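You operate a simulated robot arm through the tools that you are given. There is no shell and no other tool. Be economical: measure what you need, move in short steps, check, and stop when the job is done.

Carry out the task below with a simulated two-armed robot. There is one attempt and no reset: what you move stays moved.

## Task
Latch the green probe in the cradle and press the green key.
Fine: open the latch, pass the probe from the hand that took it to the other hand, lay it square; the lamp must light.

The check looks at the end state, three seconds after you hand in, the way a careful person would. Anything else that was tipped, shoved, dropped, spilled or broken makes it a failure.

## Robot
Two 7-joint arms with two-finger parallel grippers on one trunk, on a base that drives. Base frame: it is fixed to the floor where the robot stands at the start and does not move with it; the origin is under the middle of the robot, x ahead of it, y to its left, z up; the surface under the hand at the start is at about z = 850. Lengths are in mm, angles in degrees, forces in N, time in s.
The left shoulder is at the start at [50, 168, 1132], the right one opposite. With the tool pointing down near the work surface each hand reaches from about 220 to 660 mm from the robot's upright axis, wherever it stands, measured 20 degrees to its own side. Places, roughly: green key of the probe cradle [600, 100, 900]; probe cradle [700, 100, 900]; top of the probe cradle [700, 100, 900]; yellow latch of the probe cradle [600, 0, 900]. Payload 1.57 kg a hand.
The TCP of each hand is the grasp point between the finger pads, 30 mm short of the fingertips. In the tool frame z runs along the fingers and y along their closing line. The gripper opens to 80 mm. The fingers are 17 mm wide and 12 mm thick; the gripper's body (40 by 82 mm) begins 80 mm behind the TCP.
Orientation is that of the tool frame in the base frame, as [roll, pitch, yaw] about the fixed x, y, z axes, in that order (R = Rz(yaw) Ry(pitch) Rx(roll)). With the fingers straight down and closing along the base's y, the tool's x points along the base's -x, its y along +y and its z along -z.

## Interface
- The arms move only by the tool jog_arm. It takes "left_moves", "right_moves" or both (then of equal length, played together; a hand with none holds still); each is a list of rows, each a list of 6 numbers: the shift along the tool's x, y, z in cm, then the turn, a rotation vector about the tool's x, y, z in degrees. In form: [[tx, ty, tz, rx, ry, rz], ...]. A call has 1 to 8 rows; each row shifts and turns the commanded pose from where the row before left it, along the tool's axes as they then stand. "left_claw" and "right_claw" are, for a hand that has rows, the finger opening in cm, from 0 to 8, set as the call begins (left out, the last holds). Each row takes 0.2 s and may step no farther than 50 mm and 8.6 degrees from the row before; otherwise, or with a gripper value out of range, the whole call is refused. Where a pose cannot be reached the arm comes as near as it can. A force on the tool above 40 N (or 10 N above the force at the start of the call, whichever is more), or a blocked arm, ends the call early, and 0.2 s more pass. Each finger travels about 45 mm/s and halts on what it meets, pressing with about 24 N; the grip force reading is that of the motor and also rises with nothing between the fingers. The clock runs only during rows and for 0.2 s after the last one: add rows that do not move to give the fingers time. It gives the time, the measured TCP pose, the force on the tool (base axes), the opening and the grip force at its end, in the units of the frame above (readings bear some noise), with the torque about the TCP (base axes, N m) and any sound that the robot's microphone picked up, and new pictures: "pictures" is both (left out), scene, wrist or none (wrist: the cameras of the hands that moved).
- Cameras (640 x 400 px; columns grow to the right, rows downward): "scene" is now at [129.6, 13.2, 1348.7]; the picture's right is [0.16, -0.99, 0.00], its down [-0.49, -0.08, -0.87] and it looks along [0.86, 0.14, -0.50] (base axes); focal length 261 px, centre (320, 200). "left" rides on the left gripper at [72, 7, -122] in its tool frame; the picture's right is [-0.09, 1.00, 0.00], its down [-0.84, -0.08, -0.54] and it looks along [-0.54, -0.05, 0.84] (tool axes); focal length 238 px, centre (320, 200). "right" rides on the right gripper at [72, -7, -122] in its tool frame; the picture's right is [0.09, 1.00, 0.00], its down [-0.84, 0.08, -0.54] and it looks along [-0.54, 0.05, 0.84] (tool axes); focal length 238 px, centre (320, 200).
- lift_body(by): slides the trunk up (or, below 0, down) by that many mm; the arms and the scene camera ride with it, the base frame stays. It gives what a move gives, with no picture.
- roll_base(legs): drives the robot by 1 to 6 legs, each [ahead, left, turn to the left] in mm, mm and degrees, along the robot's own axes; the way and the turn of a leg run together, so that a leg with both is an arc; at most 1500 mm and 180 degrees a leg. The arms and the cameras ride along, it lands a little off, and it stops where it bumps. It gives what a move gives, and a new picture of the scene camera.
- aim_head(pan, tilt): turns the head with the scene camera to pan (to the left, within 80 degrees either way) and tilt (down, from -29 to 69), counted from straight ahead of the robot. It gives what a move gives, and a new picture of the scene camera.
- locate(camera, pixels): for up to 12 pixels [column, row] of the newest picture of that camera ("zoom" is the newest enlarged one), the place [x, y, z] in the base frame of the surface seen there, good to about 2 mm. The clock stands still meanwhile.
- enlarge(camera, box): a new picture of the part [left, top, right, bottom] of that camera's present view, enlarged. The clock stands still meanwhile.
- close_job(): hands the job in; it is judged then, once.

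Go step by step. Measure first, check grasps and placings, and put right what went wrong. The budget is 80 turns and 260 pictures, counting those below and the enlarged ones. Unless the task says otherwise, let go and move clear before handing in.

The tools are called after "Request:" as name(argument=value, ...) on one line, values as JSON. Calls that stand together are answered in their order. jog_arm: Moves the arms, as the interface text tells. Its arguments: {"type":"object","properties":{"left_moves":{"type":"array"},"left_claw":{"type":"number"},"right_moves":{"type":"array"},"right_claw":{"type":"number"},"pictures":{"type":"string","enum":["both","scene","wrist","none"]}},"required":[]} The other tools are called the same way: lift_body (by) slides the trunk up or down; roll_base (legs) drives the base; aim_head (pan, tilt) turns the head that bears the scene camera; locate (camera, pixels) gives the place of the surface under pixels of a picture; enlarge (camera, box) takes an enlarged picture of a part of a camera's view; close_job () hands the job in.

At the start:

```text
clock: 0.0
left_position: [354.4, 208.1, 1226.2]
left_tcp_rot: [-179.9, -0.1, -179.8]
left_wrist_force: [0.0, -0.4, 0.1]
left_moment: [0.01, 0.0, 0.03]
left_gripper_width: 80.1
left_grip_force: 0.1
right_position: [406.8, -52.7, 1198.5]
right_tcp_rot: [-180.0, 0.0, -180.0]
right_wrist_force: [-0.1, 0.5, -1.4]
right_moment: [-0.01, -0.02, 0.02]
right_gripper_width: 79.9
right_grip_force: 0.1
trunk travel left (down, up): [-300.0, 143.0]
robot x, y, heading: [3.1, -0.5, 0.2]
head pan, tilt: [9.2, 29.9]
```

scene: 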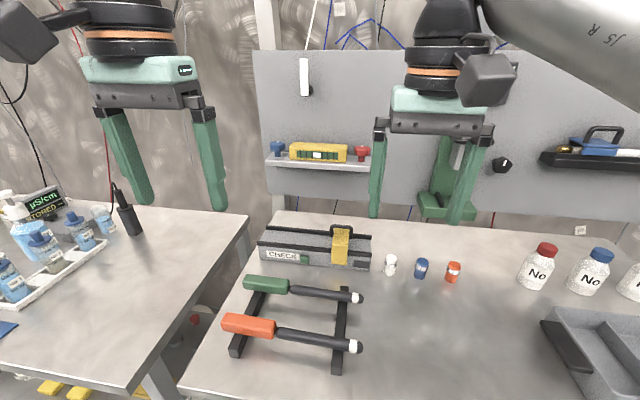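
right: 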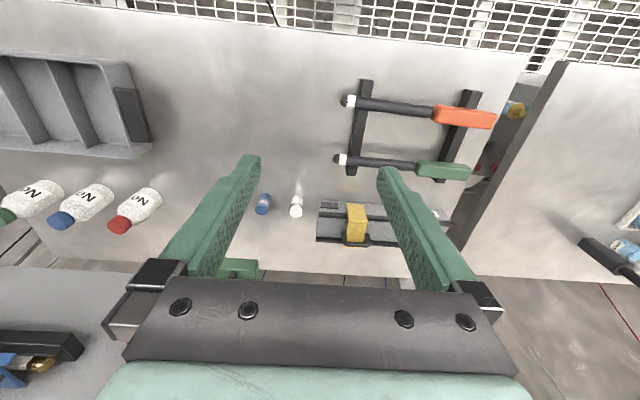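
left: 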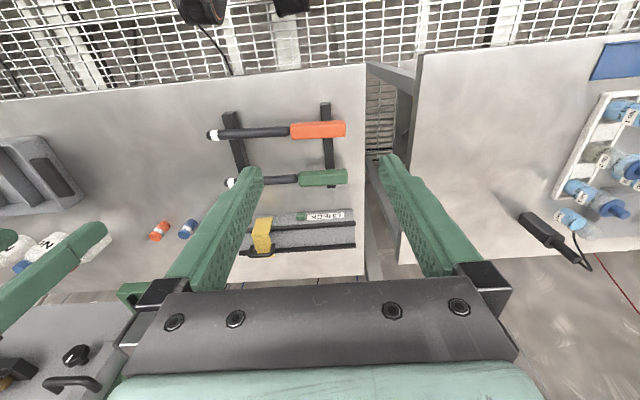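

The scene shows the cradle (about 315,248) with its yellow latch at (340,243), and the green probe on the rack (245–360, 285–297). I'll zoom in and measure.

Request:
enlarge(camera="scene", box=[220, 210, 400, 380])

Request:
enlarge(camera="left", box=[190, 90, 380, 280])

Request:
locate(camera="scene", pixels=[[246, 281], [288, 287], [320, 292], [358, 297], [262, 245], [370, 255], [340, 230], [340, 255], [304, 259], [260, 256], [369, 265], [250, 310]])

```text
2.35 times, centred on (310, 295) of scene
```

zoom: 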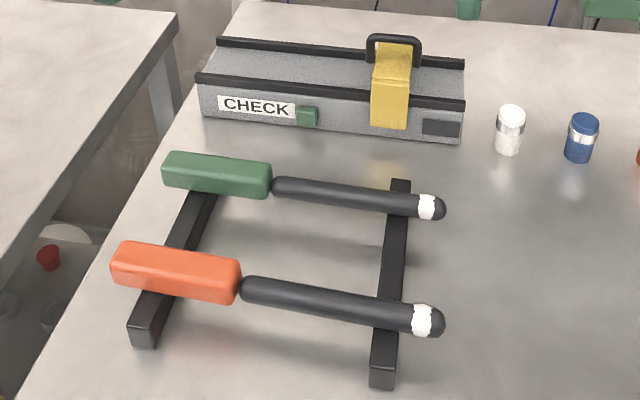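

```text
2.11 times, centred on (285, 185) of left
```

zoom: 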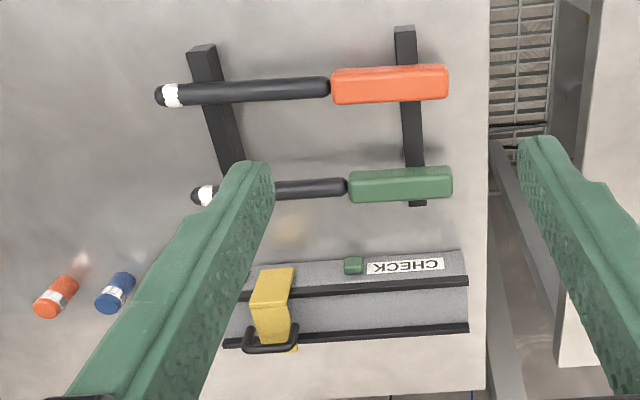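

```text
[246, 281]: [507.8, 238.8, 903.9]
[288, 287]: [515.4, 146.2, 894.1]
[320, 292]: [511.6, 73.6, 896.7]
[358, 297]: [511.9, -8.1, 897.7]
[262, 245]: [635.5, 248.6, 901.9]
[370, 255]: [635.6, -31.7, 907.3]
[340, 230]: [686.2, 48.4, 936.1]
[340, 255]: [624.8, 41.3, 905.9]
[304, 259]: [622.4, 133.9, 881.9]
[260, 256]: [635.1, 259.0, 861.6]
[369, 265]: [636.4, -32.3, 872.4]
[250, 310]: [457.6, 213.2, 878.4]
```

The cradle spans y −32..255 at x≥625, with the latch near y 45. I'll bring the right wrist camera closer to see the latch mechanism.

Request:
jog_arm(right_moves=[[-2.4, 1.4, 2.6, 0, 0, 0], [-2.4, 1.4, 2.6, 0, 0, 0], [-2.4, 1.4, 2.6, 0, 0, 0], [-2.4, 1.4, 2.6, 0, 0, 0], [-2.4, 1.4, 2.6, 0, 0, 0]])

Request:
enlarge(camera="right", box=[200, 60, 440, 260])

```text
clock: 1.2
left_position: [357.1, 208.5, 1224.8]
left_tcp_rot: [180.0, -0.1, -179.9]
left_wrist_force: [0.2, 0.8, -0.4]
left_moment: [0.0, 0.03, 0.02]
left_gripper_width: 79.9
left_grip_force: 0.1
right_position: [526.6, 17.7, 1069.3]
right_tcp_rot: [180.0, -0.1, 179.9]
right_wrist_force: [-0.3, 0.7, 0.3]
right_moment: [-0.02, 0.02, 0.01]
right_gripper_width: 80.0
right_grip_force: 0.1
trunk travel left (down, up): [-300.0, 143.0]
robot x, y, heading: [1.4, 2.4, -0.0]
head pan, tilt: [9.2, 29.9]
```

scene: 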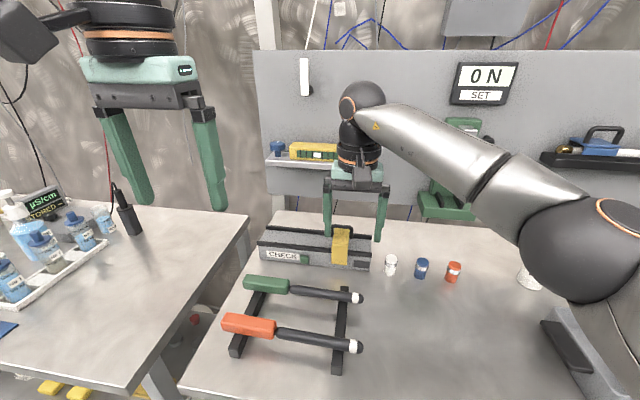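
right: 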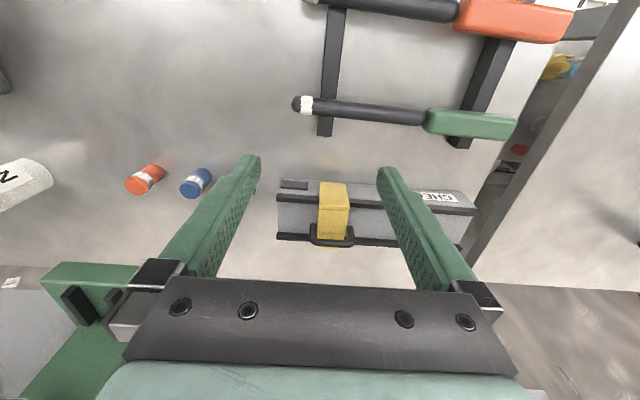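

```text
2.00 times, centred on (320, 160) of right
```

zoom: 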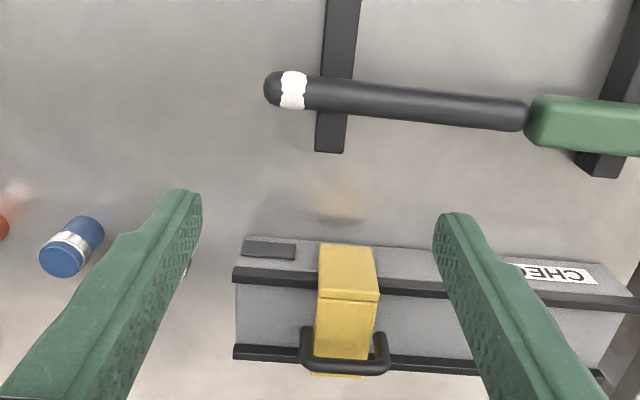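

The latch crosses the channel with a black loop at the rear side (345,350 in the zoom). I'll measure its geometry and that of the rails.

Request:
locate(camera="zoom", pixels=[[345, 248], [348, 285], [348, 302], [345, 345], [345, 366], [303, 335], [386, 345], [330, 372], [270, 275], [270, 310], [270, 350], [322, 320]])

Request:
enlarge(camera="scene", box=[250, 215, 380, 275])

Request:
enlarge(camera="right", box=[260, 160, 380, 250])

```text
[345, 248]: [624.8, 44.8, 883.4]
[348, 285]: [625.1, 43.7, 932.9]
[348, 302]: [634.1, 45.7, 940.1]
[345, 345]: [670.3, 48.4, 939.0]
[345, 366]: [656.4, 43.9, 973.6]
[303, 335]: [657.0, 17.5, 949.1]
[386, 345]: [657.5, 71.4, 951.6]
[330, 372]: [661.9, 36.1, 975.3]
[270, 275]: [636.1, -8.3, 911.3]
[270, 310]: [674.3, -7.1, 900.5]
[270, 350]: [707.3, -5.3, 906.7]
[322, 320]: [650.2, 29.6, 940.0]
```

```text
4.92 times, centred on (315, 245) of scene
```

zoom: 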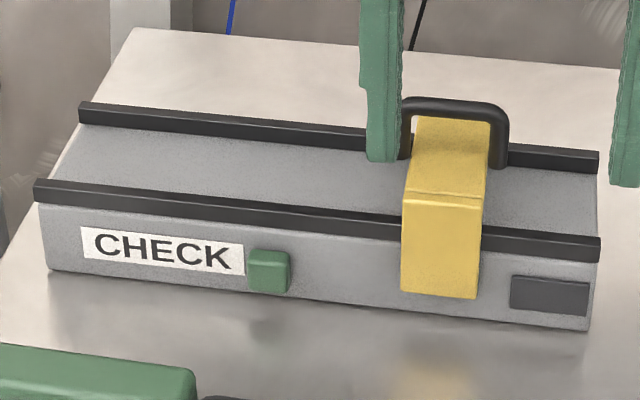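

```text
4.44 times, centred on (320, 205) of right
```

zoom: 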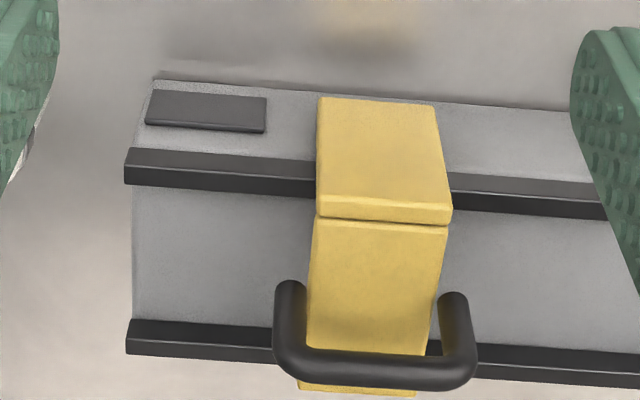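

The handle is an inverted-U standing at x≈657, z≈975 on the yellow saddle. I'll check the channel profile and the latch's ends for hinges.

Request:
locate(camera="zoom", pixels=[[200, 90], [200, 140], [200, 153], [200, 175], [200, 200], [200, 240], [200, 280], [200, 315], [200, 330], [200, 350], [350, 392], [380, 370]])

Request:
enlarge(camera="left", box=[230, 190, 370, 280])

Request:
aim_head(pan=4, tilt=40)

```text
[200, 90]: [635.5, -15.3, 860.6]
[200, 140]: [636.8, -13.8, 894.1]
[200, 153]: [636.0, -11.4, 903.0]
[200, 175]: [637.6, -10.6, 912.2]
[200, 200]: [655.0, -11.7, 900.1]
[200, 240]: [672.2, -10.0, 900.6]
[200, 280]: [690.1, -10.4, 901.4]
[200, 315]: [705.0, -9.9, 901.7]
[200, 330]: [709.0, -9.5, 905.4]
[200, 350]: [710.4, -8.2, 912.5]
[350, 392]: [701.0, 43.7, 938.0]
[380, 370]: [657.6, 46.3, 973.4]
```

```text
4.44 times, centred on (300, 235) of left
```

zoom: 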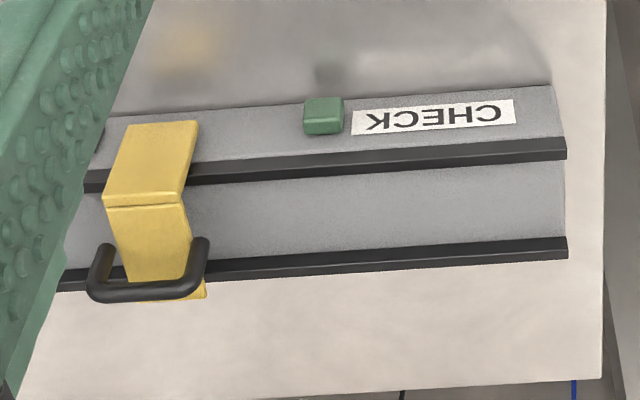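

```text
clock: 1.9
left_position: [355.4, 206.6, 1226.2]
left_tcp_rot: [-180.0, 0.0, -179.8]
left_wrist_force: [0.3, -0.5, -0.8]
left_moment: [0.0, 0.03, -0.01]
left_gripper_width: 80.2
left_grip_force: 0.2
right_position: [525.9, 16.1, 1071.1]
right_tcp_rot: [180.0, 0.0, -180.0]
right_wrist_force: [0.5, 0.1, -0.4]
right_moment: [-0.02, -0.02, -0.02]
right_gripper_width: 80.0
right_grip_force: 0.0
trunk travel left (down, up): [-300.0, 143.0]
robot x, y, heading: [1.1, 3.7, -0.0]
head pan, tilt: [4.0, 40.0]
```

scene: 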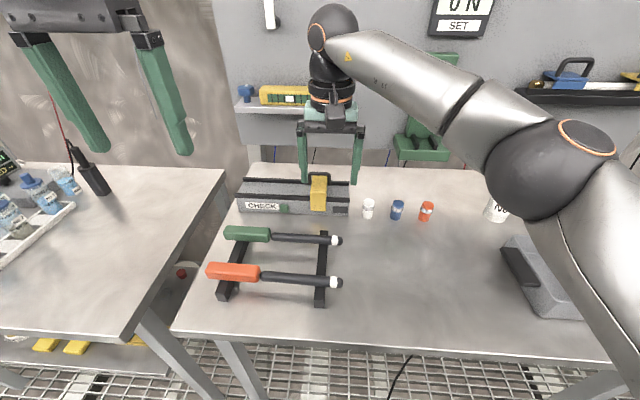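

Channel: floor z 900, rails x≈636–647 and 706–716. The latch looks hinged at the rear. Next I'll check table edge, back panel and probe dimensions before driving closer.

Request:
locate(camera="scene", pixels=[[260, 330], [450, 350], [300, 160], [290, 140], [250, 180], [232, 234], [262, 234], [290, 238], [324, 239], [337, 240], [222, 292], [321, 300]])

Request:
enlarge(camera="scene", box=[200, 160, 360, 310])

```text
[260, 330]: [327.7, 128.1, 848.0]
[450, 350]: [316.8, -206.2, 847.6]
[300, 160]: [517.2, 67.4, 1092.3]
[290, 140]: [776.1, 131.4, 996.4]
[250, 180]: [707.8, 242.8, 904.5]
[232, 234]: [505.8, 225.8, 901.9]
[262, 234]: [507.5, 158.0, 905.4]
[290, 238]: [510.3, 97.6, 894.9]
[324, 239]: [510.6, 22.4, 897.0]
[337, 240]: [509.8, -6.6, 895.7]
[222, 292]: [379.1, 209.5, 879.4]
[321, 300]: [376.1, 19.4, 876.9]
```

```text
2.67 times, centred on (280, 235) of scene
```

zoom: 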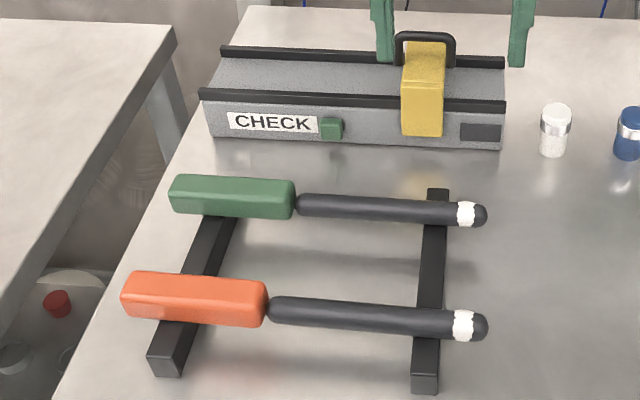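

Table edge is at x≈315 and a shelf front at about x 776. I'll drive 110 mm forward for reach.

Request:
roll_base(legs=[[110, 0, 0]])

Request:
locate(camera="scene", pixels=[[320, 100]])

```text
clock: 3.1
left_position: [464.0, 208.3, 1226.5]
left_tcp_rot: [179.9, 0.0, -179.9]
left_wrist_force: [-0.8, -0.5, 0.6]
left_moment: [0.0, 0.04, -0.02]
left_gripper_width: 79.8
left_grip_force: 0.1
right_position: [635.4, 15.4, 1070.8]
right_tcp_rot: [180.0, -0.1, 179.9]
right_wrist_force: [-0.9, -0.4, 0.1]
right_moment: [0.0, 0.04, 0.04]
right_gripper_width: 80.1
right_grip_force: 0.1
trunk travel left (down, up): [-300.0, 143.0]
robot x, y, heading: [110.2, -0.8, 0.1]
head pan, tilt: [4.0, 40.0]
```

scene: 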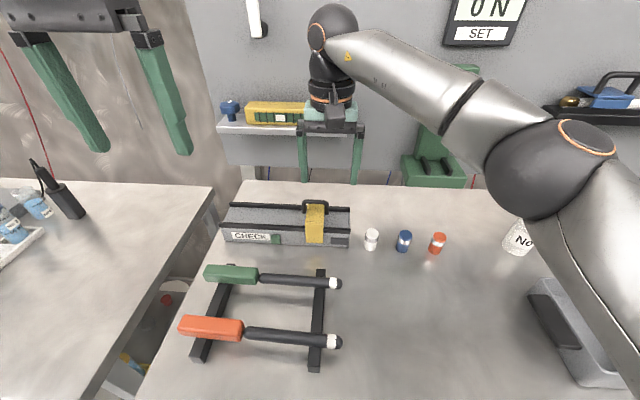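

```text
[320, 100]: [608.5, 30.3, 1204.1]
```

Base reached x 110. Now turning both hands 90° so the fingers close along x (cameras outboard).

Request:
jog_arm(right_moves=[[0, 0, 0, 0, 0, -8.2], [0, 0, 0, 0, 0, -8.2], [0, 0, 0, 0, 0, -8.2], [0, 0, 0, 0, 0, -8.2], [0, 0, 0, 0, 0, -8.2], [0, 0, 0, 0, 0, -8.2], [0, 0, 0, 0, 0, -8.2], [0, 0, 0, 0, 0, -8.2]], left_moves=[[0, 0, 0, 0, 0, 8.2], [0, 0, 0, 0, 0, 8.2], [0, 0, 0, 0, 0, 8.2], [0, 0, 0, 0, 0, 8.2], [0, 0, 0, 0, 0, 8.2], [0, 0, 0, 0, 0, 8.2], [0, 0, 0, 0, 0, 8.2], [0, 0, 0, 0, 0, 8.2]], pictures="none")

Request:
jog_arm(right_moves=[[0, 0, 0, 0, 0, -8.2], [0, 0, 0, 0, 0, -8.2], [0, 0, 0, 0, 0, -8.0]], left_moves=[[0, 0, 0, 0, 0, 8.2], [0, 0, 0, 0, 0, 8.2], [0, 0, 0, 0, 0, 8.0]], right_claw=4)

```text
clock: 4.9
left_position: [463.8, 206.6, 1226.3]
left_tcp_rot: [180.0, 0.0, 114.3]
left_wrist_force: [-0.1, -0.4, 0.4]
left_moment: [-0.01, 0.01, 0.01]
left_gripper_width: 79.9
left_grip_force: 0.0
right_position: [617.8, -2.8, 1057.2]
right_tcp_rot: [179.6, -0.9, -132.7]
right_wrist_force: [-1.2, -0.2, -0.8]
right_moment: [-0.03, 0.02, 0.0]
right_gripper_width: 80.0
right_grip_force: 0.0
right hand out of reach, approached as far as the arm can: row 6, 7, 8
trunk travel left (down, up): [-300.0, 143.0]
robot x, y, heading: [110.7, -3.6, 0.0]
head pan, tilt: [4.0, 40.0]
```

```text
clock: 5.7
left_position: [464.0, 206.8, 1225.8]
left_tcp_rot: [179.9, 0.0, 90.0]
left_wrist_force: [0.1, 0.7, 0.7]
left_moment: [-0.06, -0.01, -0.01]
left_gripper_width: 80.0
left_grip_force: 0.0
right_position: [610.2, -2.3, 1057.8]
right_tcp_rot: [179.6, -0.9, -130.2]
right_wrist_force: [-0.3, -0.1, 0.3]
right_moment: [-0.01, 0.04, 0.03]
right_gripper_width: 40.0
right_grip_force: 0.1
right hand out of reach, approached as far as the arm can: row 1, 2, 3
trunk travel left (down, up): [-300.0, 143.0]
robot x, y, heading: [107.3, 2.8, -0.1]
head pan, tilt: [4.0, 40.0]
```

scene: 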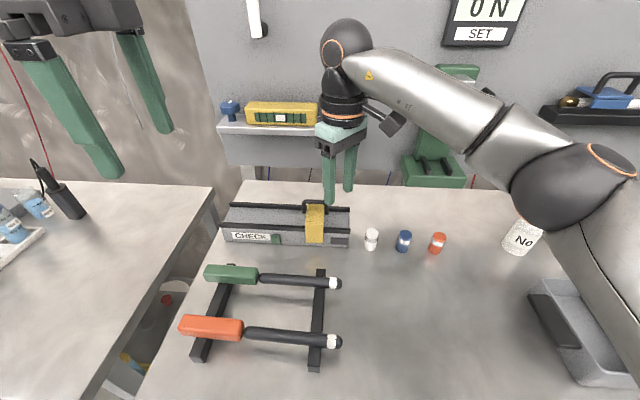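
right: 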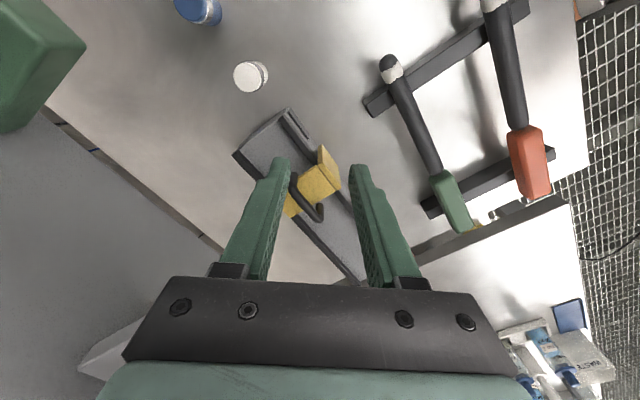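
left: 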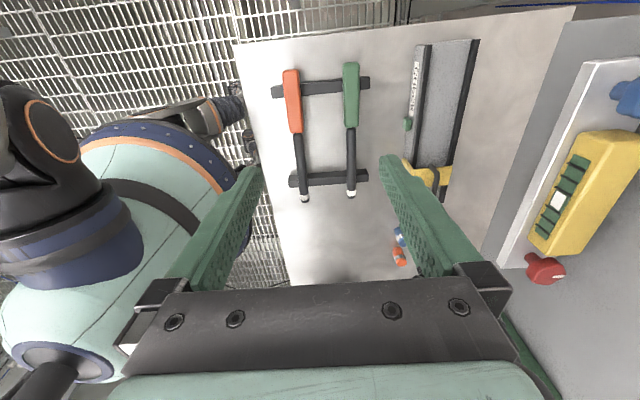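

The right hand stopped at yaw −130, a reach limit across its body. Shifting the base left would help both arms, so I'll check the clearance to the left table first.

Request:
locate(camera="scene", pixels=[[92, 390], [120, 345], [205, 200], [150, 390], [60, 390], [30, 395]])

Request:
aim_head(pan=35, tilt=60)

```text
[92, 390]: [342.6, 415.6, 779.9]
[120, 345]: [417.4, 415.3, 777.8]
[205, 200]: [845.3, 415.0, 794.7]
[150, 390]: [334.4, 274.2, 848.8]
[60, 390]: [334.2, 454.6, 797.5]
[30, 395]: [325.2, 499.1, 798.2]
```

```text
clock: 6.7
left_position: [463.6, 207.3, 1225.7]
left_tcp_rot: [180.0, 0.0, 90.1]
left_wrist_force: [0.4, 0.0, 0.3]
left_moment: [-0.01, -0.01, 0.04]
left_gripper_width: 79.9
left_grip_force: 0.1
right_position: [609.0, -2.4, 1057.9]
right_tcp_rot: [179.6, -0.9, -130.2]
right_wrist_force: [0.4, -0.5, 0.3]
right_moment: [-0.03, -0.02, -0.05]
right_gripper_width: 40.3
right_grip_force: 0.0
trunk travel left (down, up): [-300.0, 143.0]
robot x, y, heading: [105.4, -0.8, 0.1]
head pan, tilt: [35.0, 60.0]
```

scene: 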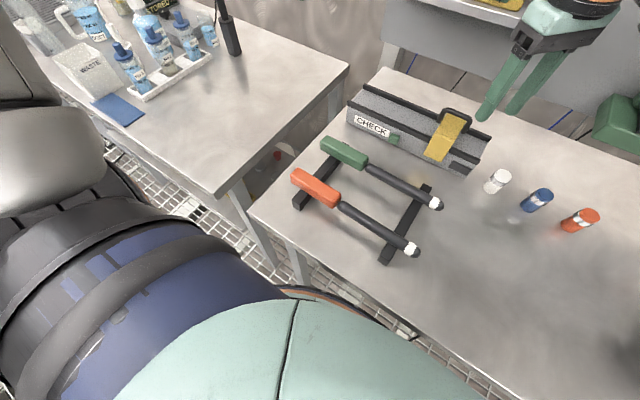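

Both tables' front edges lie at about the same x, so moving left is clear. Driving left 110 mm.

Request:
roll_base(legs=[[0, 110, 0]])

Request:
aim_head(pan=0, tilt=40)

Request:
jog_arm(right_moves=[[0, 0, 0, 0, 0, 8.2], [0, 0, 0, 0, 0, 0], [0, 0, 0, 0, 0, -8.2], [0, 0, 0, 0, 0, -8.2], [0, 0, 0, 0, 0, -8.2], [0, 0, 0, 0, 0, -8.2], [0, 0, 0, 0, 0, -8.2]], pictures="none")

```text
clock: 8.3
left_position: [462.1, 318.3, 1226.6]
left_tcp_rot: [179.9, 0.0, 90.0]
left_wrist_force: [-0.3, 0.2, 0.3]
left_moment: [0.02, -0.01, -0.02]
left_gripper_width: 80.0
left_grip_force: 0.1
right_position: [610.5, 105.9, 1057.3]
right_tcp_rot: [179.6, -0.9, -130.2]
right_wrist_force: [-0.1, 0.3, 0.0]
right_moment: [-0.01, -0.03, 0.02]
right_gripper_width: 39.8
right_grip_force: 0.0
trunk travel left (down, up): [-300.0, 143.0]
robot x, y, heading: [106.0, 111.6, -0.0]
head pan, tilt: [35.0, 60.0]
```

scene: 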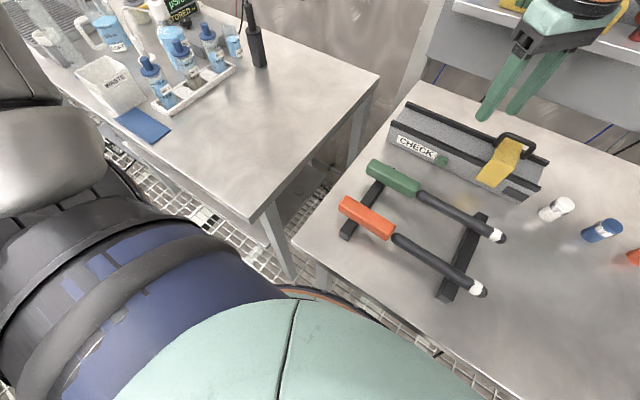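

```text
clock: 9.3
left_position: [465.1, 317.6, 1224.9]
left_tcp_rot: [179.9, 0.0, 90.1]
left_wrist_force: [0.1, -0.1, -0.4]
left_moment: [0.0, 0.02, 0.02]
left_gripper_width: 79.9
left_grip_force: 0.1
right_position: [609.8, 106.4, 1058.2]
right_tcp_rot: [179.6, -0.9, -130.3]
right_wrist_force: [0.1, -0.2, -0.8]
right_moment: [-0.01, 0.0, 0.0]
right_gripper_width: 39.8
right_grip_force: 0.1
trunk travel left (down, up): [-300.0, 143.0]
robot x, y, heading: [109.2, 109.5, 0.1]
head pan, tilt: [0.0, 40.0]
```

scene: 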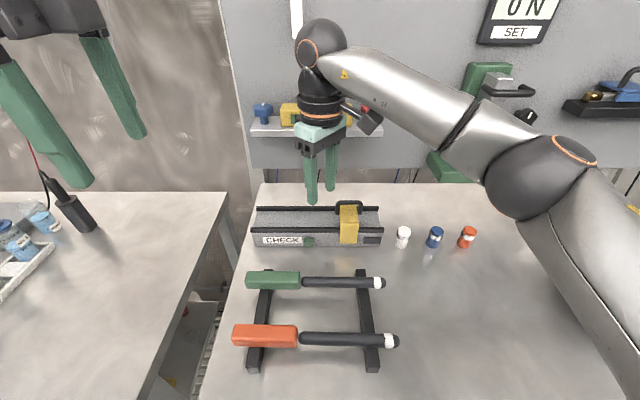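

```text
clock: 10.9
left_position: [464.8, 317.2, 1227.2]
left_tcp_rot: [179.9, 0.0, 90.1]
left_wrist_force: [-0.6, 0.4, 0.2]
left_moment: [0.0, -0.01, -0.02]
left_gripper_width: 79.8
left_grip_force: 0.0
right_position: [610.0, 106.6, 1057.6]
right_tcp_rot: [179.6, -0.8, -130.1]
right_wrist_force: [-0.3, -0.9, -0.3]
right_moment: [-0.02, -0.03, 0.0]
right_gripper_width: 39.9
right_grip_force: 0.0
right hand out of reach, approached as far as the arm can: row 4, 5, 6, 7
trunk travel left (down, up): [-300.0, 143.0]
robot x, y, heading: [106.0, 111.6, 0.3]
head pan, tilt: [0.0, 40.0]
```

Now I'll move the right hand toward its own side (y≈40), then rotate again.

Request:
jog_arm(right_moves=[[2.5, -2.1, 0, 0, 0, 0], [2.5, -2.1, 0, 0, 0, 0], [0, 0, 0, 0, 0, -8.2], [0, 0, 0, 0, 0, -8.2], [0, 0, 0, 0, 0, -8.2], [0, 0, 0, 0, 0, -8.2], [0, 0, 0, 0, 0, -7.2]], pictures="none")

```text
clock: 12.5
left_position: [463.7, 316.7, 1224.7]
left_tcp_rot: [179.9, 0.0, 90.0]
left_wrist_force: [-0.4, 0.7, -0.3]
left_moment: [-0.01, 0.02, -0.02]
left_gripper_width: 80.1
left_grip_force: 0.0
right_position: [610.3, 62.6, 1056.9]
right_tcp_rot: [179.5, -0.9, -130.5]
right_wrist_force: [-0.1, 0.3, 0.1]
right_moment: [0.03, 0.01, 0.01]
right_gripper_width: 40.0
right_grip_force: 0.1
right hand out of reach, approached as far as the arm can: row 2, 3, 4, 5, 6, 7
trunk travel left (down, up): [-300.0, 143.0]
robot x, y, heading: [108.7, 111.7, 0.1]
head pan, tilt: [0.0, 40.0]
```

The yaw limit persists here. I'll retract the right hand toward a roomier pose and rotate there.

Request:
jog_arm(right_moves=[[4.4, -0.1, -1, 0, 0, 0], [4.4, -0.1, -1, 0, 0, 0], [4.4, -0.1, -1, 0, 0, 0], [0, 0, 0, 0, 0, -8.2], [0, 0, 0, 0, 0, -8.2], [0, 0, 0, 0, 0, -8.2], [0, 0, 0, 0, 0, -8.2], [0, 0, 0, 0, 0, -7.2]], pictures="none")

```text
clock: 14.3
left_position: [463.6, 316.8, 1226.1]
left_tcp_rot: [180.0, 0.1, 89.9]
left_wrist_force: [-0.4, 0.4, 0.4]
left_moment: [-0.06, -0.01, -0.01]
left_gripper_width: 80.0
left_grip_force: 0.0
right_position: [414.4, 18.0, 1075.7]
right_tcp_rot: [179.2, -0.3, -90.5]
right_wrist_force: [0.0, -0.4, -0.4]
right_moment: [0.03, 0.0, -0.02]
right_gripper_width: 40.1
right_grip_force: 0.0
right hand out of reach, approached as far as the arm can: row 5, 6, 7, 8
trunk travel left (down, up): [-300.0, 143.0]
robot x, y, heading: [109.0, 107.0, -0.0]
head pan, tilt: [0.0, 40.0]
```

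Yaw −90 is attained at (414,18). Testing whether it can extend forward while lower.

Request:
jog_arm(right_moves=[[0, -2, 2, 0, 0, 0], [0, -4, 2, 0, 0, 0], [0, -4, 0, 0, 0, 0], [0, -4, 0, 0, 0, 0]], pictures="scene")

```text
clock: 15.3
left_position: [463.9, 316.7, 1226.0]
left_tcp_rot: [180.0, 0.0, 90.0]
left_wrist_force: [1.2, -0.7, 0.3]
left_moment: [0.0, 0.0, -0.04]
left_gripper_width: 80.1
left_grip_force: 0.1
right_position: [429.2, 54.8, 1036.8]
right_tcp_rot: [179.0, -0.6, -90.7]
right_wrist_force: [-0.1, 0.5, -0.4]
right_moment: [0.0, 0.04, 0.01]
right_gripper_width: 39.8
right_grip_force: 0.0
right hand out of reach, approached as far as the arm can: row 1, 2, 3, 4
trunk travel left (down, up): [-300.0, 143.0]
robot x, y, heading: [108.6, 110.2, 0.2]
head pan, tilt: [0.0, 40.0]
```

scene: 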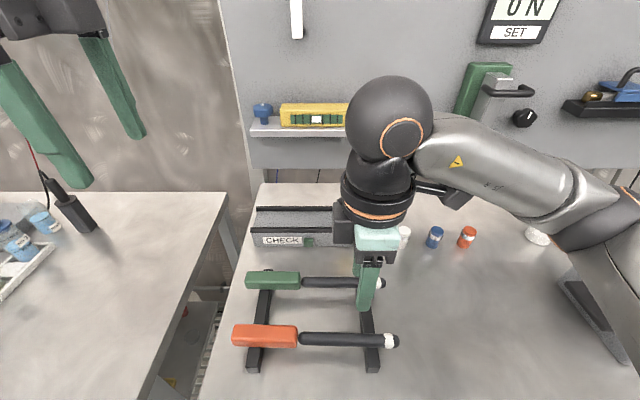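

Wrist limit in this direction; I'll rotate the right hand the other way to yaw +90 (180° turn).

Request:
jog_arm(right_moves=[[0, 0, 0, 0, 0, 8.2], [0, 0, 0, 0, 0, 8.2], [0, 0, 0, 0, 0, 8.2], [0, 0, 0, 0, 0, 8.2], [0, 0, 0, 0, 0, 8.2], [0, 0, 0, 0, 0, 8.2], [0, 0, 0, 0, 0, 8.2], [0, 0, 0, 0, 0, 8.2]], pictures="none")

Request:
jog_arm(right_moves=[[0, 0, 0, 0, 0, 8.2], [0, 0, 0, 0, 0, 8.2], [0, 0, 0, 0, 0, 8.2], [0, 0, 0, 0, 0, 8.2], [0, 0, 0, 0, 0, 8.2], [0, 0, 0, 0, 0, 8.2], [0, 0, 0, 0, 0, 8.2], [0, 0, 0, 0, 0, 8.2]], pictures="none")

Request:
jog_arm(right_moves=[[0, 0, 0, 0, 0, 8.2], [0, 0, 0, 0, 0, 8.2], [0, 0, 0, 0, 0, 8.2], [0, 0, 0, 0, 0, 8.2], [0, 0, 0, 0, 0, 8.2], [0, 0, 0, 0, 0, 8.1]])

```text
clock: 17.1
left_position: [463.2, 317.6, 1226.7]
left_tcp_rot: [179.9, -0.1, 90.1]
left_wrist_force: [-0.3, 0.3, 0.5]
left_moment: [-0.03, 0.01, 0.02]
left_gripper_width: 79.8
left_grip_force: 0.0
right_position: [427.2, 55.6, 1039.1]
right_tcp_rot: [179.9, -1.1, -156.3]
right_wrist_force: [-0.6, -0.7, 0.0]
right_moment: [0.02, 0.0, 0.01]
right_gripper_width: 39.7
right_grip_force: 0.0
trunk travel left (down, up): [-300.0, 143.0]
robot x, y, heading: [107.4, 112.3, -0.3]
head pan, tilt: [0.0, 40.0]
```

```text
clock: 18.9
left_position: [464.9, 316.7, 1225.9]
left_tcp_rot: [179.8, -0.1, 90.1]
left_wrist_force: [0.4, 0.6, -0.1]
left_moment: [0.0, -0.02, 0.01]
left_gripper_width: 80.0
left_grip_force: 0.0
right_position: [428.2, 55.5, 1040.2]
right_tcp_rot: [-179.1, -0.4, 138.1]
right_wrist_force: [0.0, -0.2, 0.5]
right_moment: [-0.03, -0.01, 0.02]
right_gripper_width: 40.1
right_grip_force: 0.0
trunk travel left (down, up): [-300.0, 143.0]
robot x, y, heading: [105.8, 108.3, -0.1]
head pan, tilt: [0.0, 40.0]
```

```text
clock: 20.3
left_position: [463.9, 316.0, 1226.4]
left_tcp_rot: [179.9, 0.0, 90.0]
left_wrist_force: [-0.8, -0.8, 0.2]
left_moment: [0.0, -0.01, -0.01]
left_gripper_width: 79.9
left_grip_force: 0.0
right_position: [426.5, 57.1, 1038.8]
right_tcp_rot: [-179.0, 0.4, 89.0]
right_wrist_force: [0.0, -1.0, -0.2]
right_moment: [-0.02, 0.01, 0.0]
right_gripper_width: 39.9
right_grip_force: 0.1
trunk travel left (down, up): [-300.0, 143.0]
robot x, y, heading: [109.4, 108.8, -0.1]
head pan, tilt: [0.0, 40.0]
```

scene: 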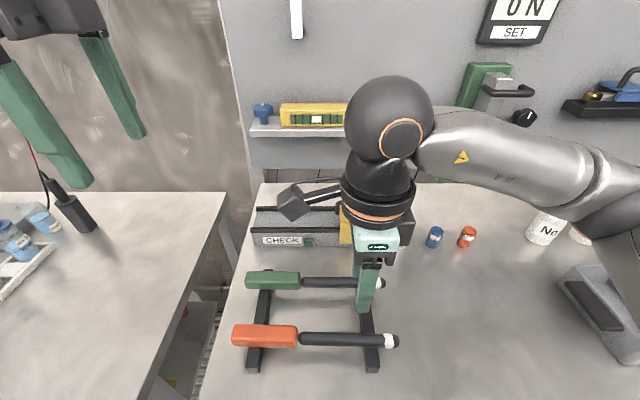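
right: 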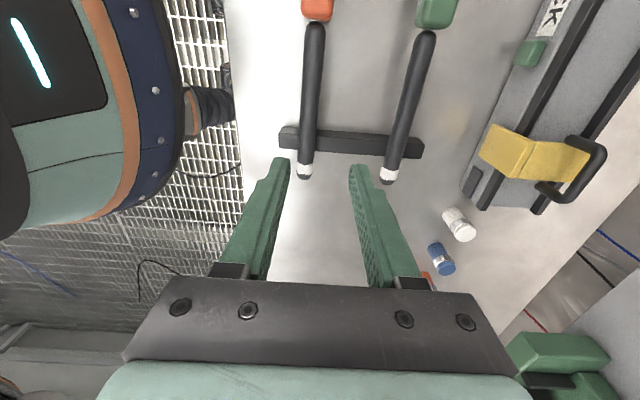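

Yaw +90 works. Now moving forward over the handle bar at (657, 44).

Request:
jog_arm(right_moves=[[-0.2, 4.6, -0.2, 0, 0, 0.2], [-0.2, 4.6, -0.2, 0, 0, 0.2], [-0.2, 4.6, -0.2, 0, 0, 0.2], [-0.2, 4.6, -0.2, 0, 0, 0.2], [-0.2, 4.6, -0.2, 0, 0, 0.2]])

Request:
enlarge(camera="right", box=[200, 60, 440, 260])

```text
clock: 21.5
left_position: [464.7, 317.3, 1226.1]
left_tcp_rot: [180.0, 0.0, 89.9]
left_wrist_force: [0.2, 1.6, 0.2]
left_moment: [0.03, 0.01, 0.0]
left_gripper_width: 79.9
left_grip_force: 0.0
right_position: [655.5, 41.6, 1045.7]
right_tcp_rot: [-179.1, 0.5, 88.3]
right_wrist_force: [0.0, 0.2, -0.1]
right_moment: [-0.02, -0.04, -0.01]
right_gripper_width: 40.1
right_grip_force: 0.0
trunk travel left (down, up): [-300.0, 143.0]
robot x, y, heading: [109.2, 111.2, -0.1]
head pan, tilt: [0.0, 40.0]
```

scene: 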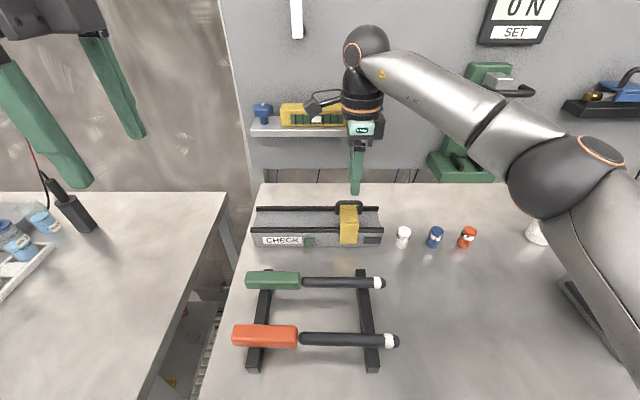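
right: 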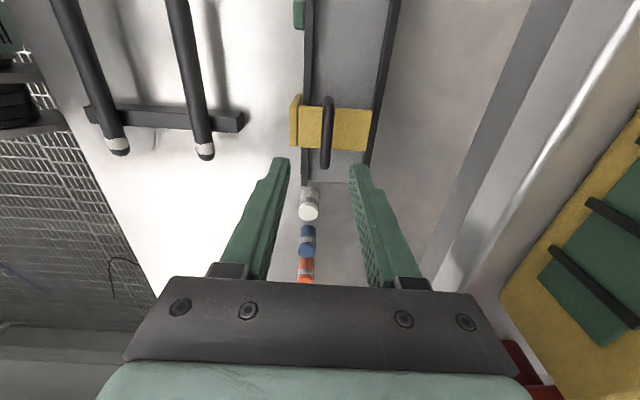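

```text
2.00 times, centred on (320, 160) of right
```

zoom: 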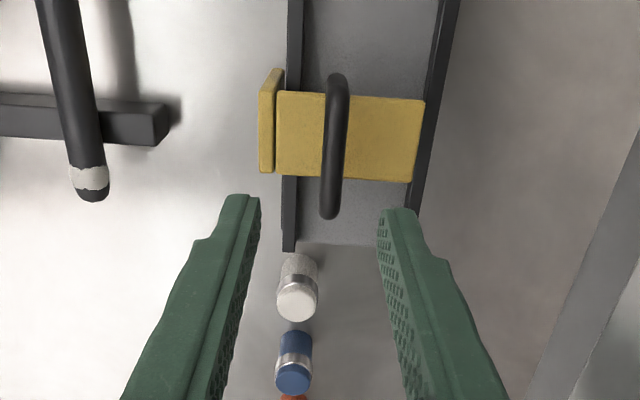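

Good top view: bar at (335,145), yellow plate x-extent 275–425. I'll measure these exactly.

Request:
locate(camera="zoom", pixels=[[337, 82], [336, 140], [329, 212], [282, 130], [265, 120], [418, 140], [405, 110], [430, 120], [320, 110], [360, 165], [300, 130]])

Request:
enlarge(camera="right", box=[280, 80, 400, 180])

```text
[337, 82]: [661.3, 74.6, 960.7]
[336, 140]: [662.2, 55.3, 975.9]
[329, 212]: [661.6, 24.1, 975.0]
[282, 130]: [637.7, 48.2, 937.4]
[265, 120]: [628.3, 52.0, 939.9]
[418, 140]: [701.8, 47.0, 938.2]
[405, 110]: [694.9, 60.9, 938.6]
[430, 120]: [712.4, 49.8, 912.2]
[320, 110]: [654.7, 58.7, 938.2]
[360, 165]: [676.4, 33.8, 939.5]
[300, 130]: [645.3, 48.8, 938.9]
```

```text
4.00 times, centred on (340, 130) of right
```

zoom: 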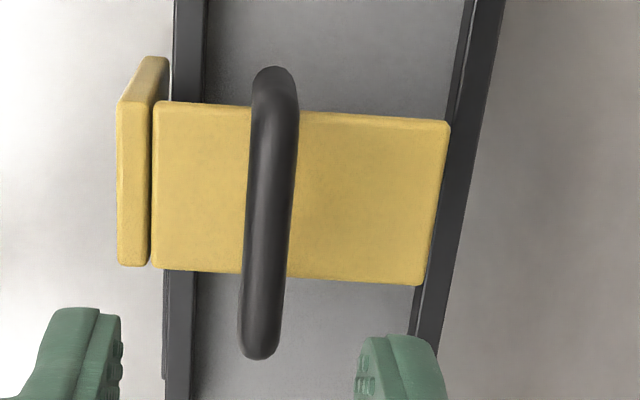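

The plate spans x 634–703 at z 938 with a separate front tab, and the bar is at x 661.5, y 46, top z 975. I'll descend to grip the bar at TCP z≈977.

Request:
jog_arm(right_moves=[[0.2, 0.2, 2.0, 0, 0, -0.8], [0.2, 0.2, 2.0, 0, 0, -0.8], [0, 0.1, 1.5, 0, 0, 0], [0, 0.1, 1.35, 0, 0, 0]], right_claw=3)

Request:
enlarge(camera="right", box=[230, 100, 410, 260])

```text
clock: 22.5
left_position: [463.9, 316.2, 1225.7]
left_tcp_rot: [180.0, 0.0, 90.1]
left_wrist_force: [0.2, 0.4, 0.4]
left_moment: [0.02, -0.03, 0.01]
left_gripper_width: 80.1
left_grip_force: 0.0
right_position: [663.3, 42.9, 977.0]
right_tcp_rot: [-179.1, 0.4, 89.7]
right_wrist_force: [-0.8, 0.2, 0.7]
right_moment: [0.02, 0.02, 0.02]
right_gripper_width: 29.7
right_grip_force: 0.1
trunk travel left (down, up): [-300.0, 143.0]
robot x, y, heading: [110.0, 106.9, -0.1]
head pan, tilt: [0.0, 40.0]
```

scene: 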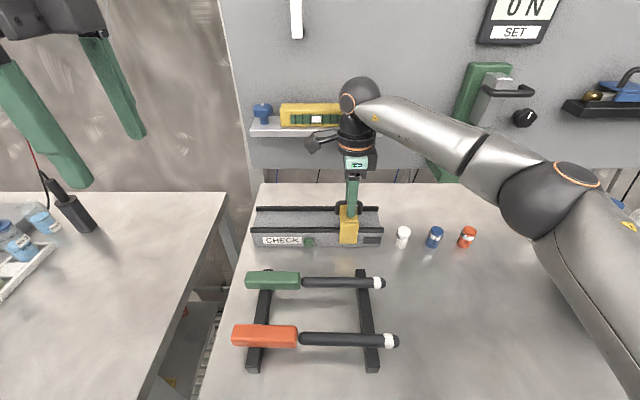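
right: 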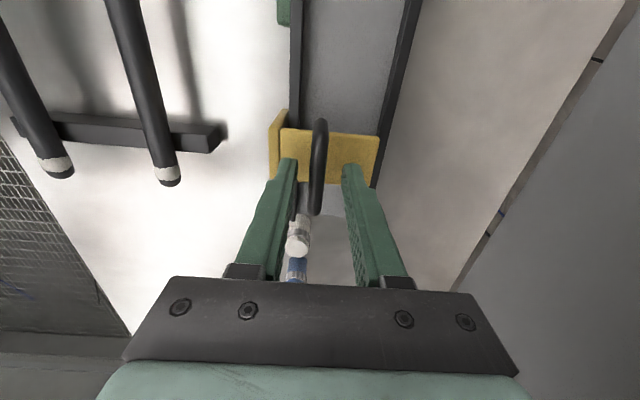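

```text
2.50 times, centred on (320, 180) of right
```

zoom: 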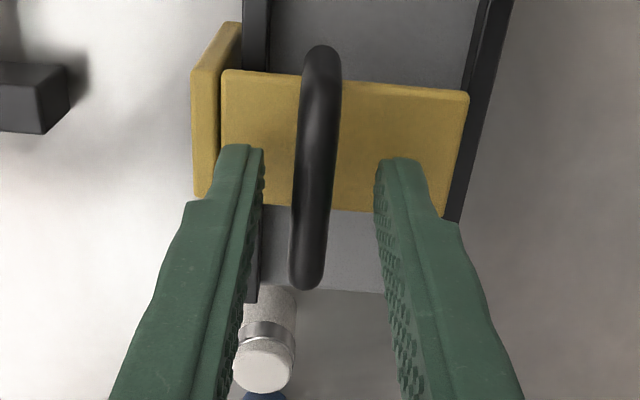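

Fingers straddle the bar. Closing on it, then a tiny test lift.

Request:
jog_arm(right_moves=[[0, -0.1, 0, 0, 0, 0], [0, 0, 0, 0, 0, 0], [0, 0, 0, 0, 0, 0]], right_claw=0, pictures="none")

Request:
jog_arm(right_moves=[[0, 0, -0.3, 0, 0, 0], [0, 0, -0.3, 0, 0, 0], [0, 0, 0, 0, 0, 0]])

Request:
enlarge(camera="right", box=[230, 100, 410, 260])

Request:
enlarge(camera="scene", box=[290, 170, 410, 260])

```text
clock: 23.3
left_position: [464.3, 316.0, 1226.2]
left_tcp_rot: [180.0, 0.1, 90.1]
left_wrist_force: [-0.1, -0.3, 0.0]
left_moment: [0.01, 0.01, -0.01]
left_gripper_width: 79.8
left_grip_force: 0.0
right_position: [660.6, 43.5, 977.3]
right_tcp_rot: [-179.0, 0.4, 89.8]
right_wrist_force: [-6.5, -0.7, -3.5]
right_moment: [-0.07, 0.08, 0.04]
right_gripper_width: 9.5
right_grip_force: 27.2
trunk travel left (down, up): [-300.0, 143.0]
robot x, y, heading: [109.3, 110.2, -0.1]
head pan, tilt: [0.0, 40.0]
```

```text
clock: 24.1
left_position: [464.4, 316.3, 1225.2]
left_tcp_rot: [-180.0, 0.0, 90.1]
left_wrist_force: [0.6, -0.1, -0.2]
left_moment: [0.03, 0.0, -0.02]
left_gripper_width: 79.9
left_grip_force: 0.1
right_position: [660.6, 42.6, 981.1]
right_tcp_rot: [-178.8, 0.6, 89.8]
right_wrist_force: [-13.0, 0.3, -19.9]
right_moment: [-0.07, 0.14, 0.04]
right_gripper_width: 9.3
right_grip_force: 28.0
trunk travel left (down, up): [-300.0, 143.0]
robot x, y, heading: [109.8, 109.6, -0.1]
head pan, tilt: [0.0, 40.0]
```

scene: 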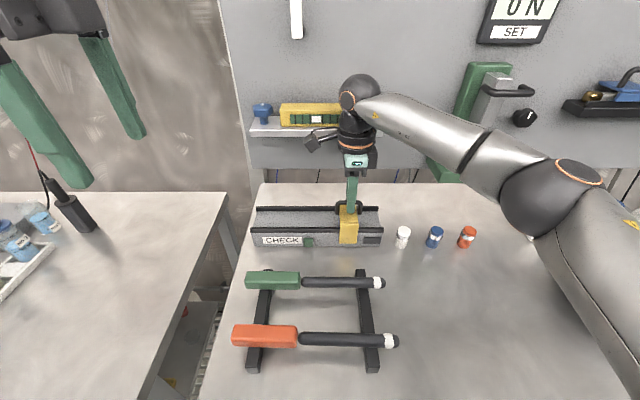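
right: 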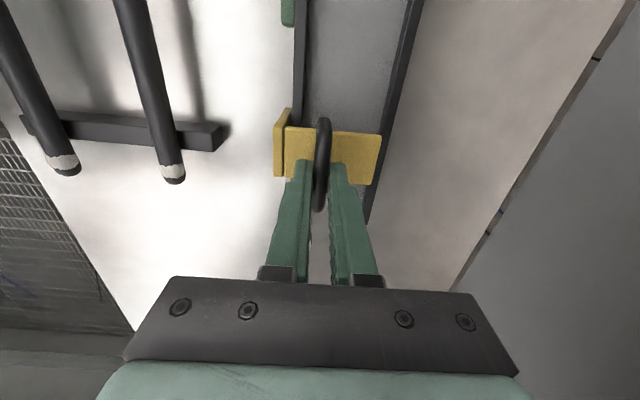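

```text
2.50 times, centred on (320, 180) of right
```

zoom: 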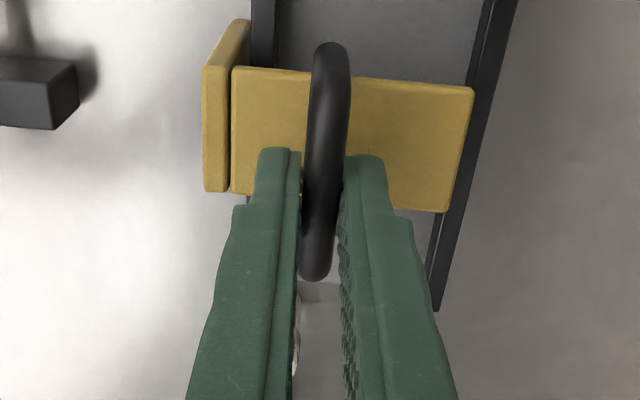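

```text
4.44 times, centred on (350, 215) of scene
```

zoom: 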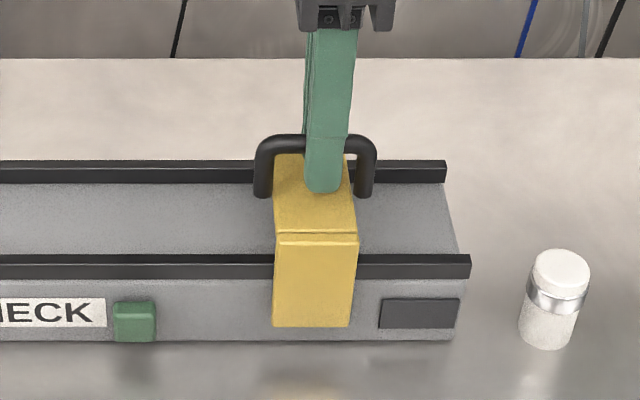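

Lifting met 20 N down and −x 13 N on the tool: the handle wants to swing toward the robot, suggesting the hinge is at the front tab seam. I'll try moving along that arc (−x, +z).

Request:
jog_arm(right_moves=[[0, -0.3, 0, 0, 0, 0], [0, -0.3, -0.2, 0, 0, 0], [0, -0.3, -0.2, 0, 0, 0], [0, 0, 0, 0, 0, 0]], pictures="wrist")

Request:
enlarge(camera="right", box=[230, 100, 410, 260])

Request:
enlarge(camera="scene", box=[290, 170, 410, 260])

```text
clock: 25.1
left_position: [464.6, 316.5, 1224.5]
left_tcp_rot: [-179.9, -0.1, 90.0]
left_wrist_force: [0.2, -0.5, -0.3]
left_moment: [0.0, 0.03, -0.02]
left_gripper_width: 80.1
left_grip_force: 0.1
right_position: [653.0, 43.2, 987.6]
right_tcp_rot: [-178.9, 0.4, 89.8]
right_wrist_force: [-4.8, 1.0, -19.9]
right_moment: [0.01, 0.07, 0.11]
right_gripper_width: 9.9
right_grip_force: 27.9
trunk travel left (down, up): [-300.0, 143.0]
robot x, y, heading: [107.6, 107.7, -0.1]
head pan, tilt: [0.0, 40.0]
```

right: 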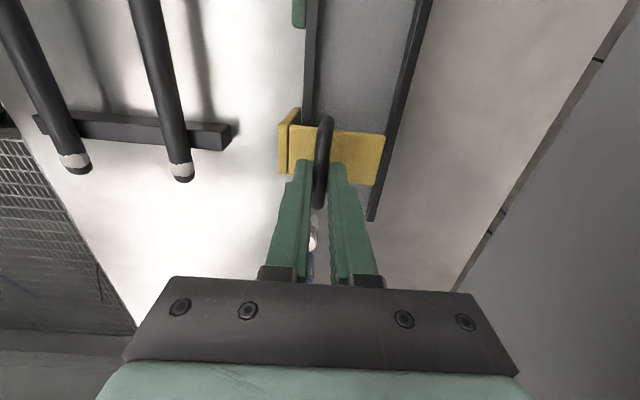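

```text
2.50 times, centred on (320, 180) of right
```

zoom: 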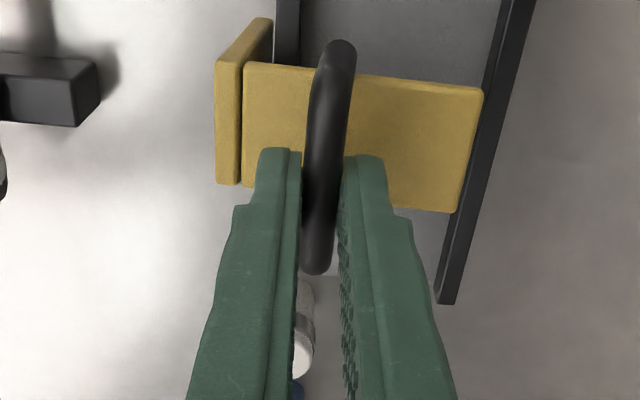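

```text
4.44 times, centred on (350, 215) of scene
```

zoom: 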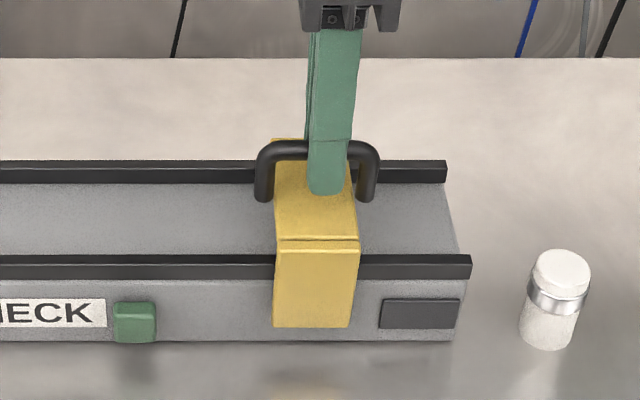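

The plate is swinging up about the front seam (rear edge risen at zoom (290,140)). Continuing along the arc about (634, 938).

Request:
jog_arm(right_moves=[[0, -0.43, -0.15, 0, 0, 0], [0, -0.42, -0.14, 0, 0, 0], [0, -0.45, -0.06, 0, 0, 0], [0, -0.44, -0.05, 0, 0, 0], [0, -0.45, 0.04, 0, 0, 0], [0, -0.45, 0.04, 0, 0, 0], [0, 0, 0, 0, 0, 0]])

Request:
enlarge(camera="scene", box=[290, 170, 410, 260])

```text
clock: 26.7
left_position: [464.0, 316.8, 1226.3]
left_tcp_rot: [180.0, -0.1, 90.0]
left_wrist_force: [0.0, -0.3, 0.6]
left_moment: [0.03, -0.05, 0.0]
left_gripper_width: 80.3
left_grip_force: 0.0
right_position: [626.5, 41.9, 992.2]
right_tcp_rot: [-179.2, 0.3, 89.7]
right_wrist_force: [0.1, -7.8, -4.1]
right_moment: [-0.51, -0.11, 0.27]
right_gripper_width: 9.4
right_grip_force: 27.6
trunk travel left (down, up): [-300.0, 143.0]
robot x, y, heading: [108.0, 108.2, -0.1]
head pan, tilt: [0.0, 40.0]
```

scene: 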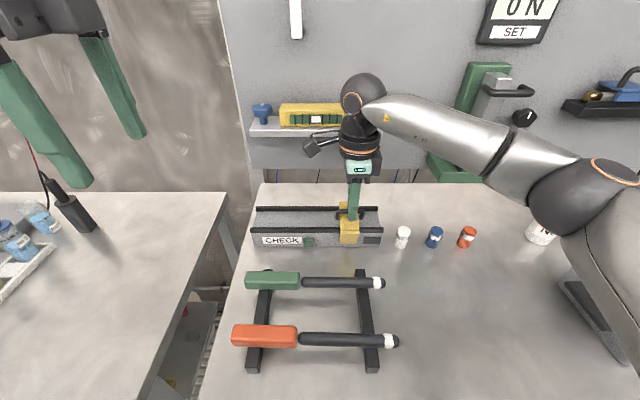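
right: 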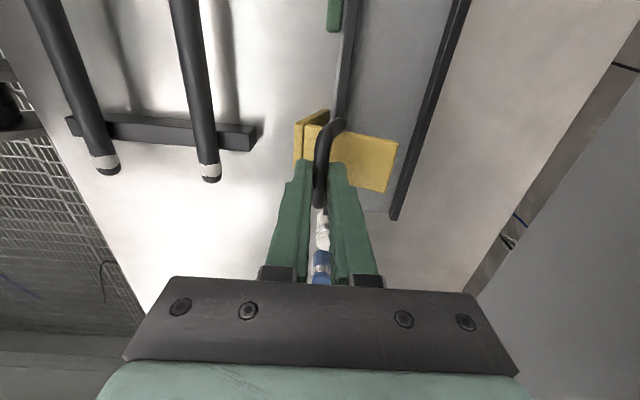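

```text
4.44 times, centred on (350, 215) of scene
```

zoom: 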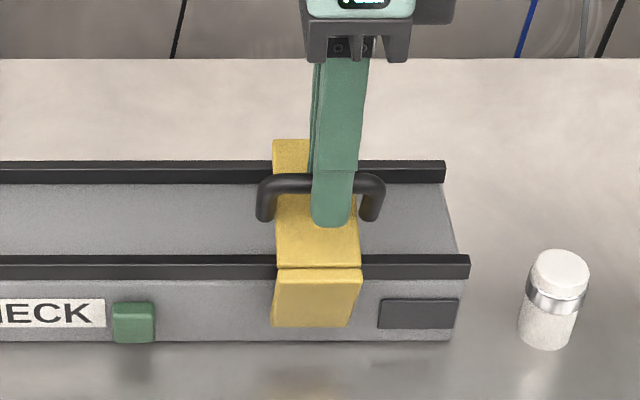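

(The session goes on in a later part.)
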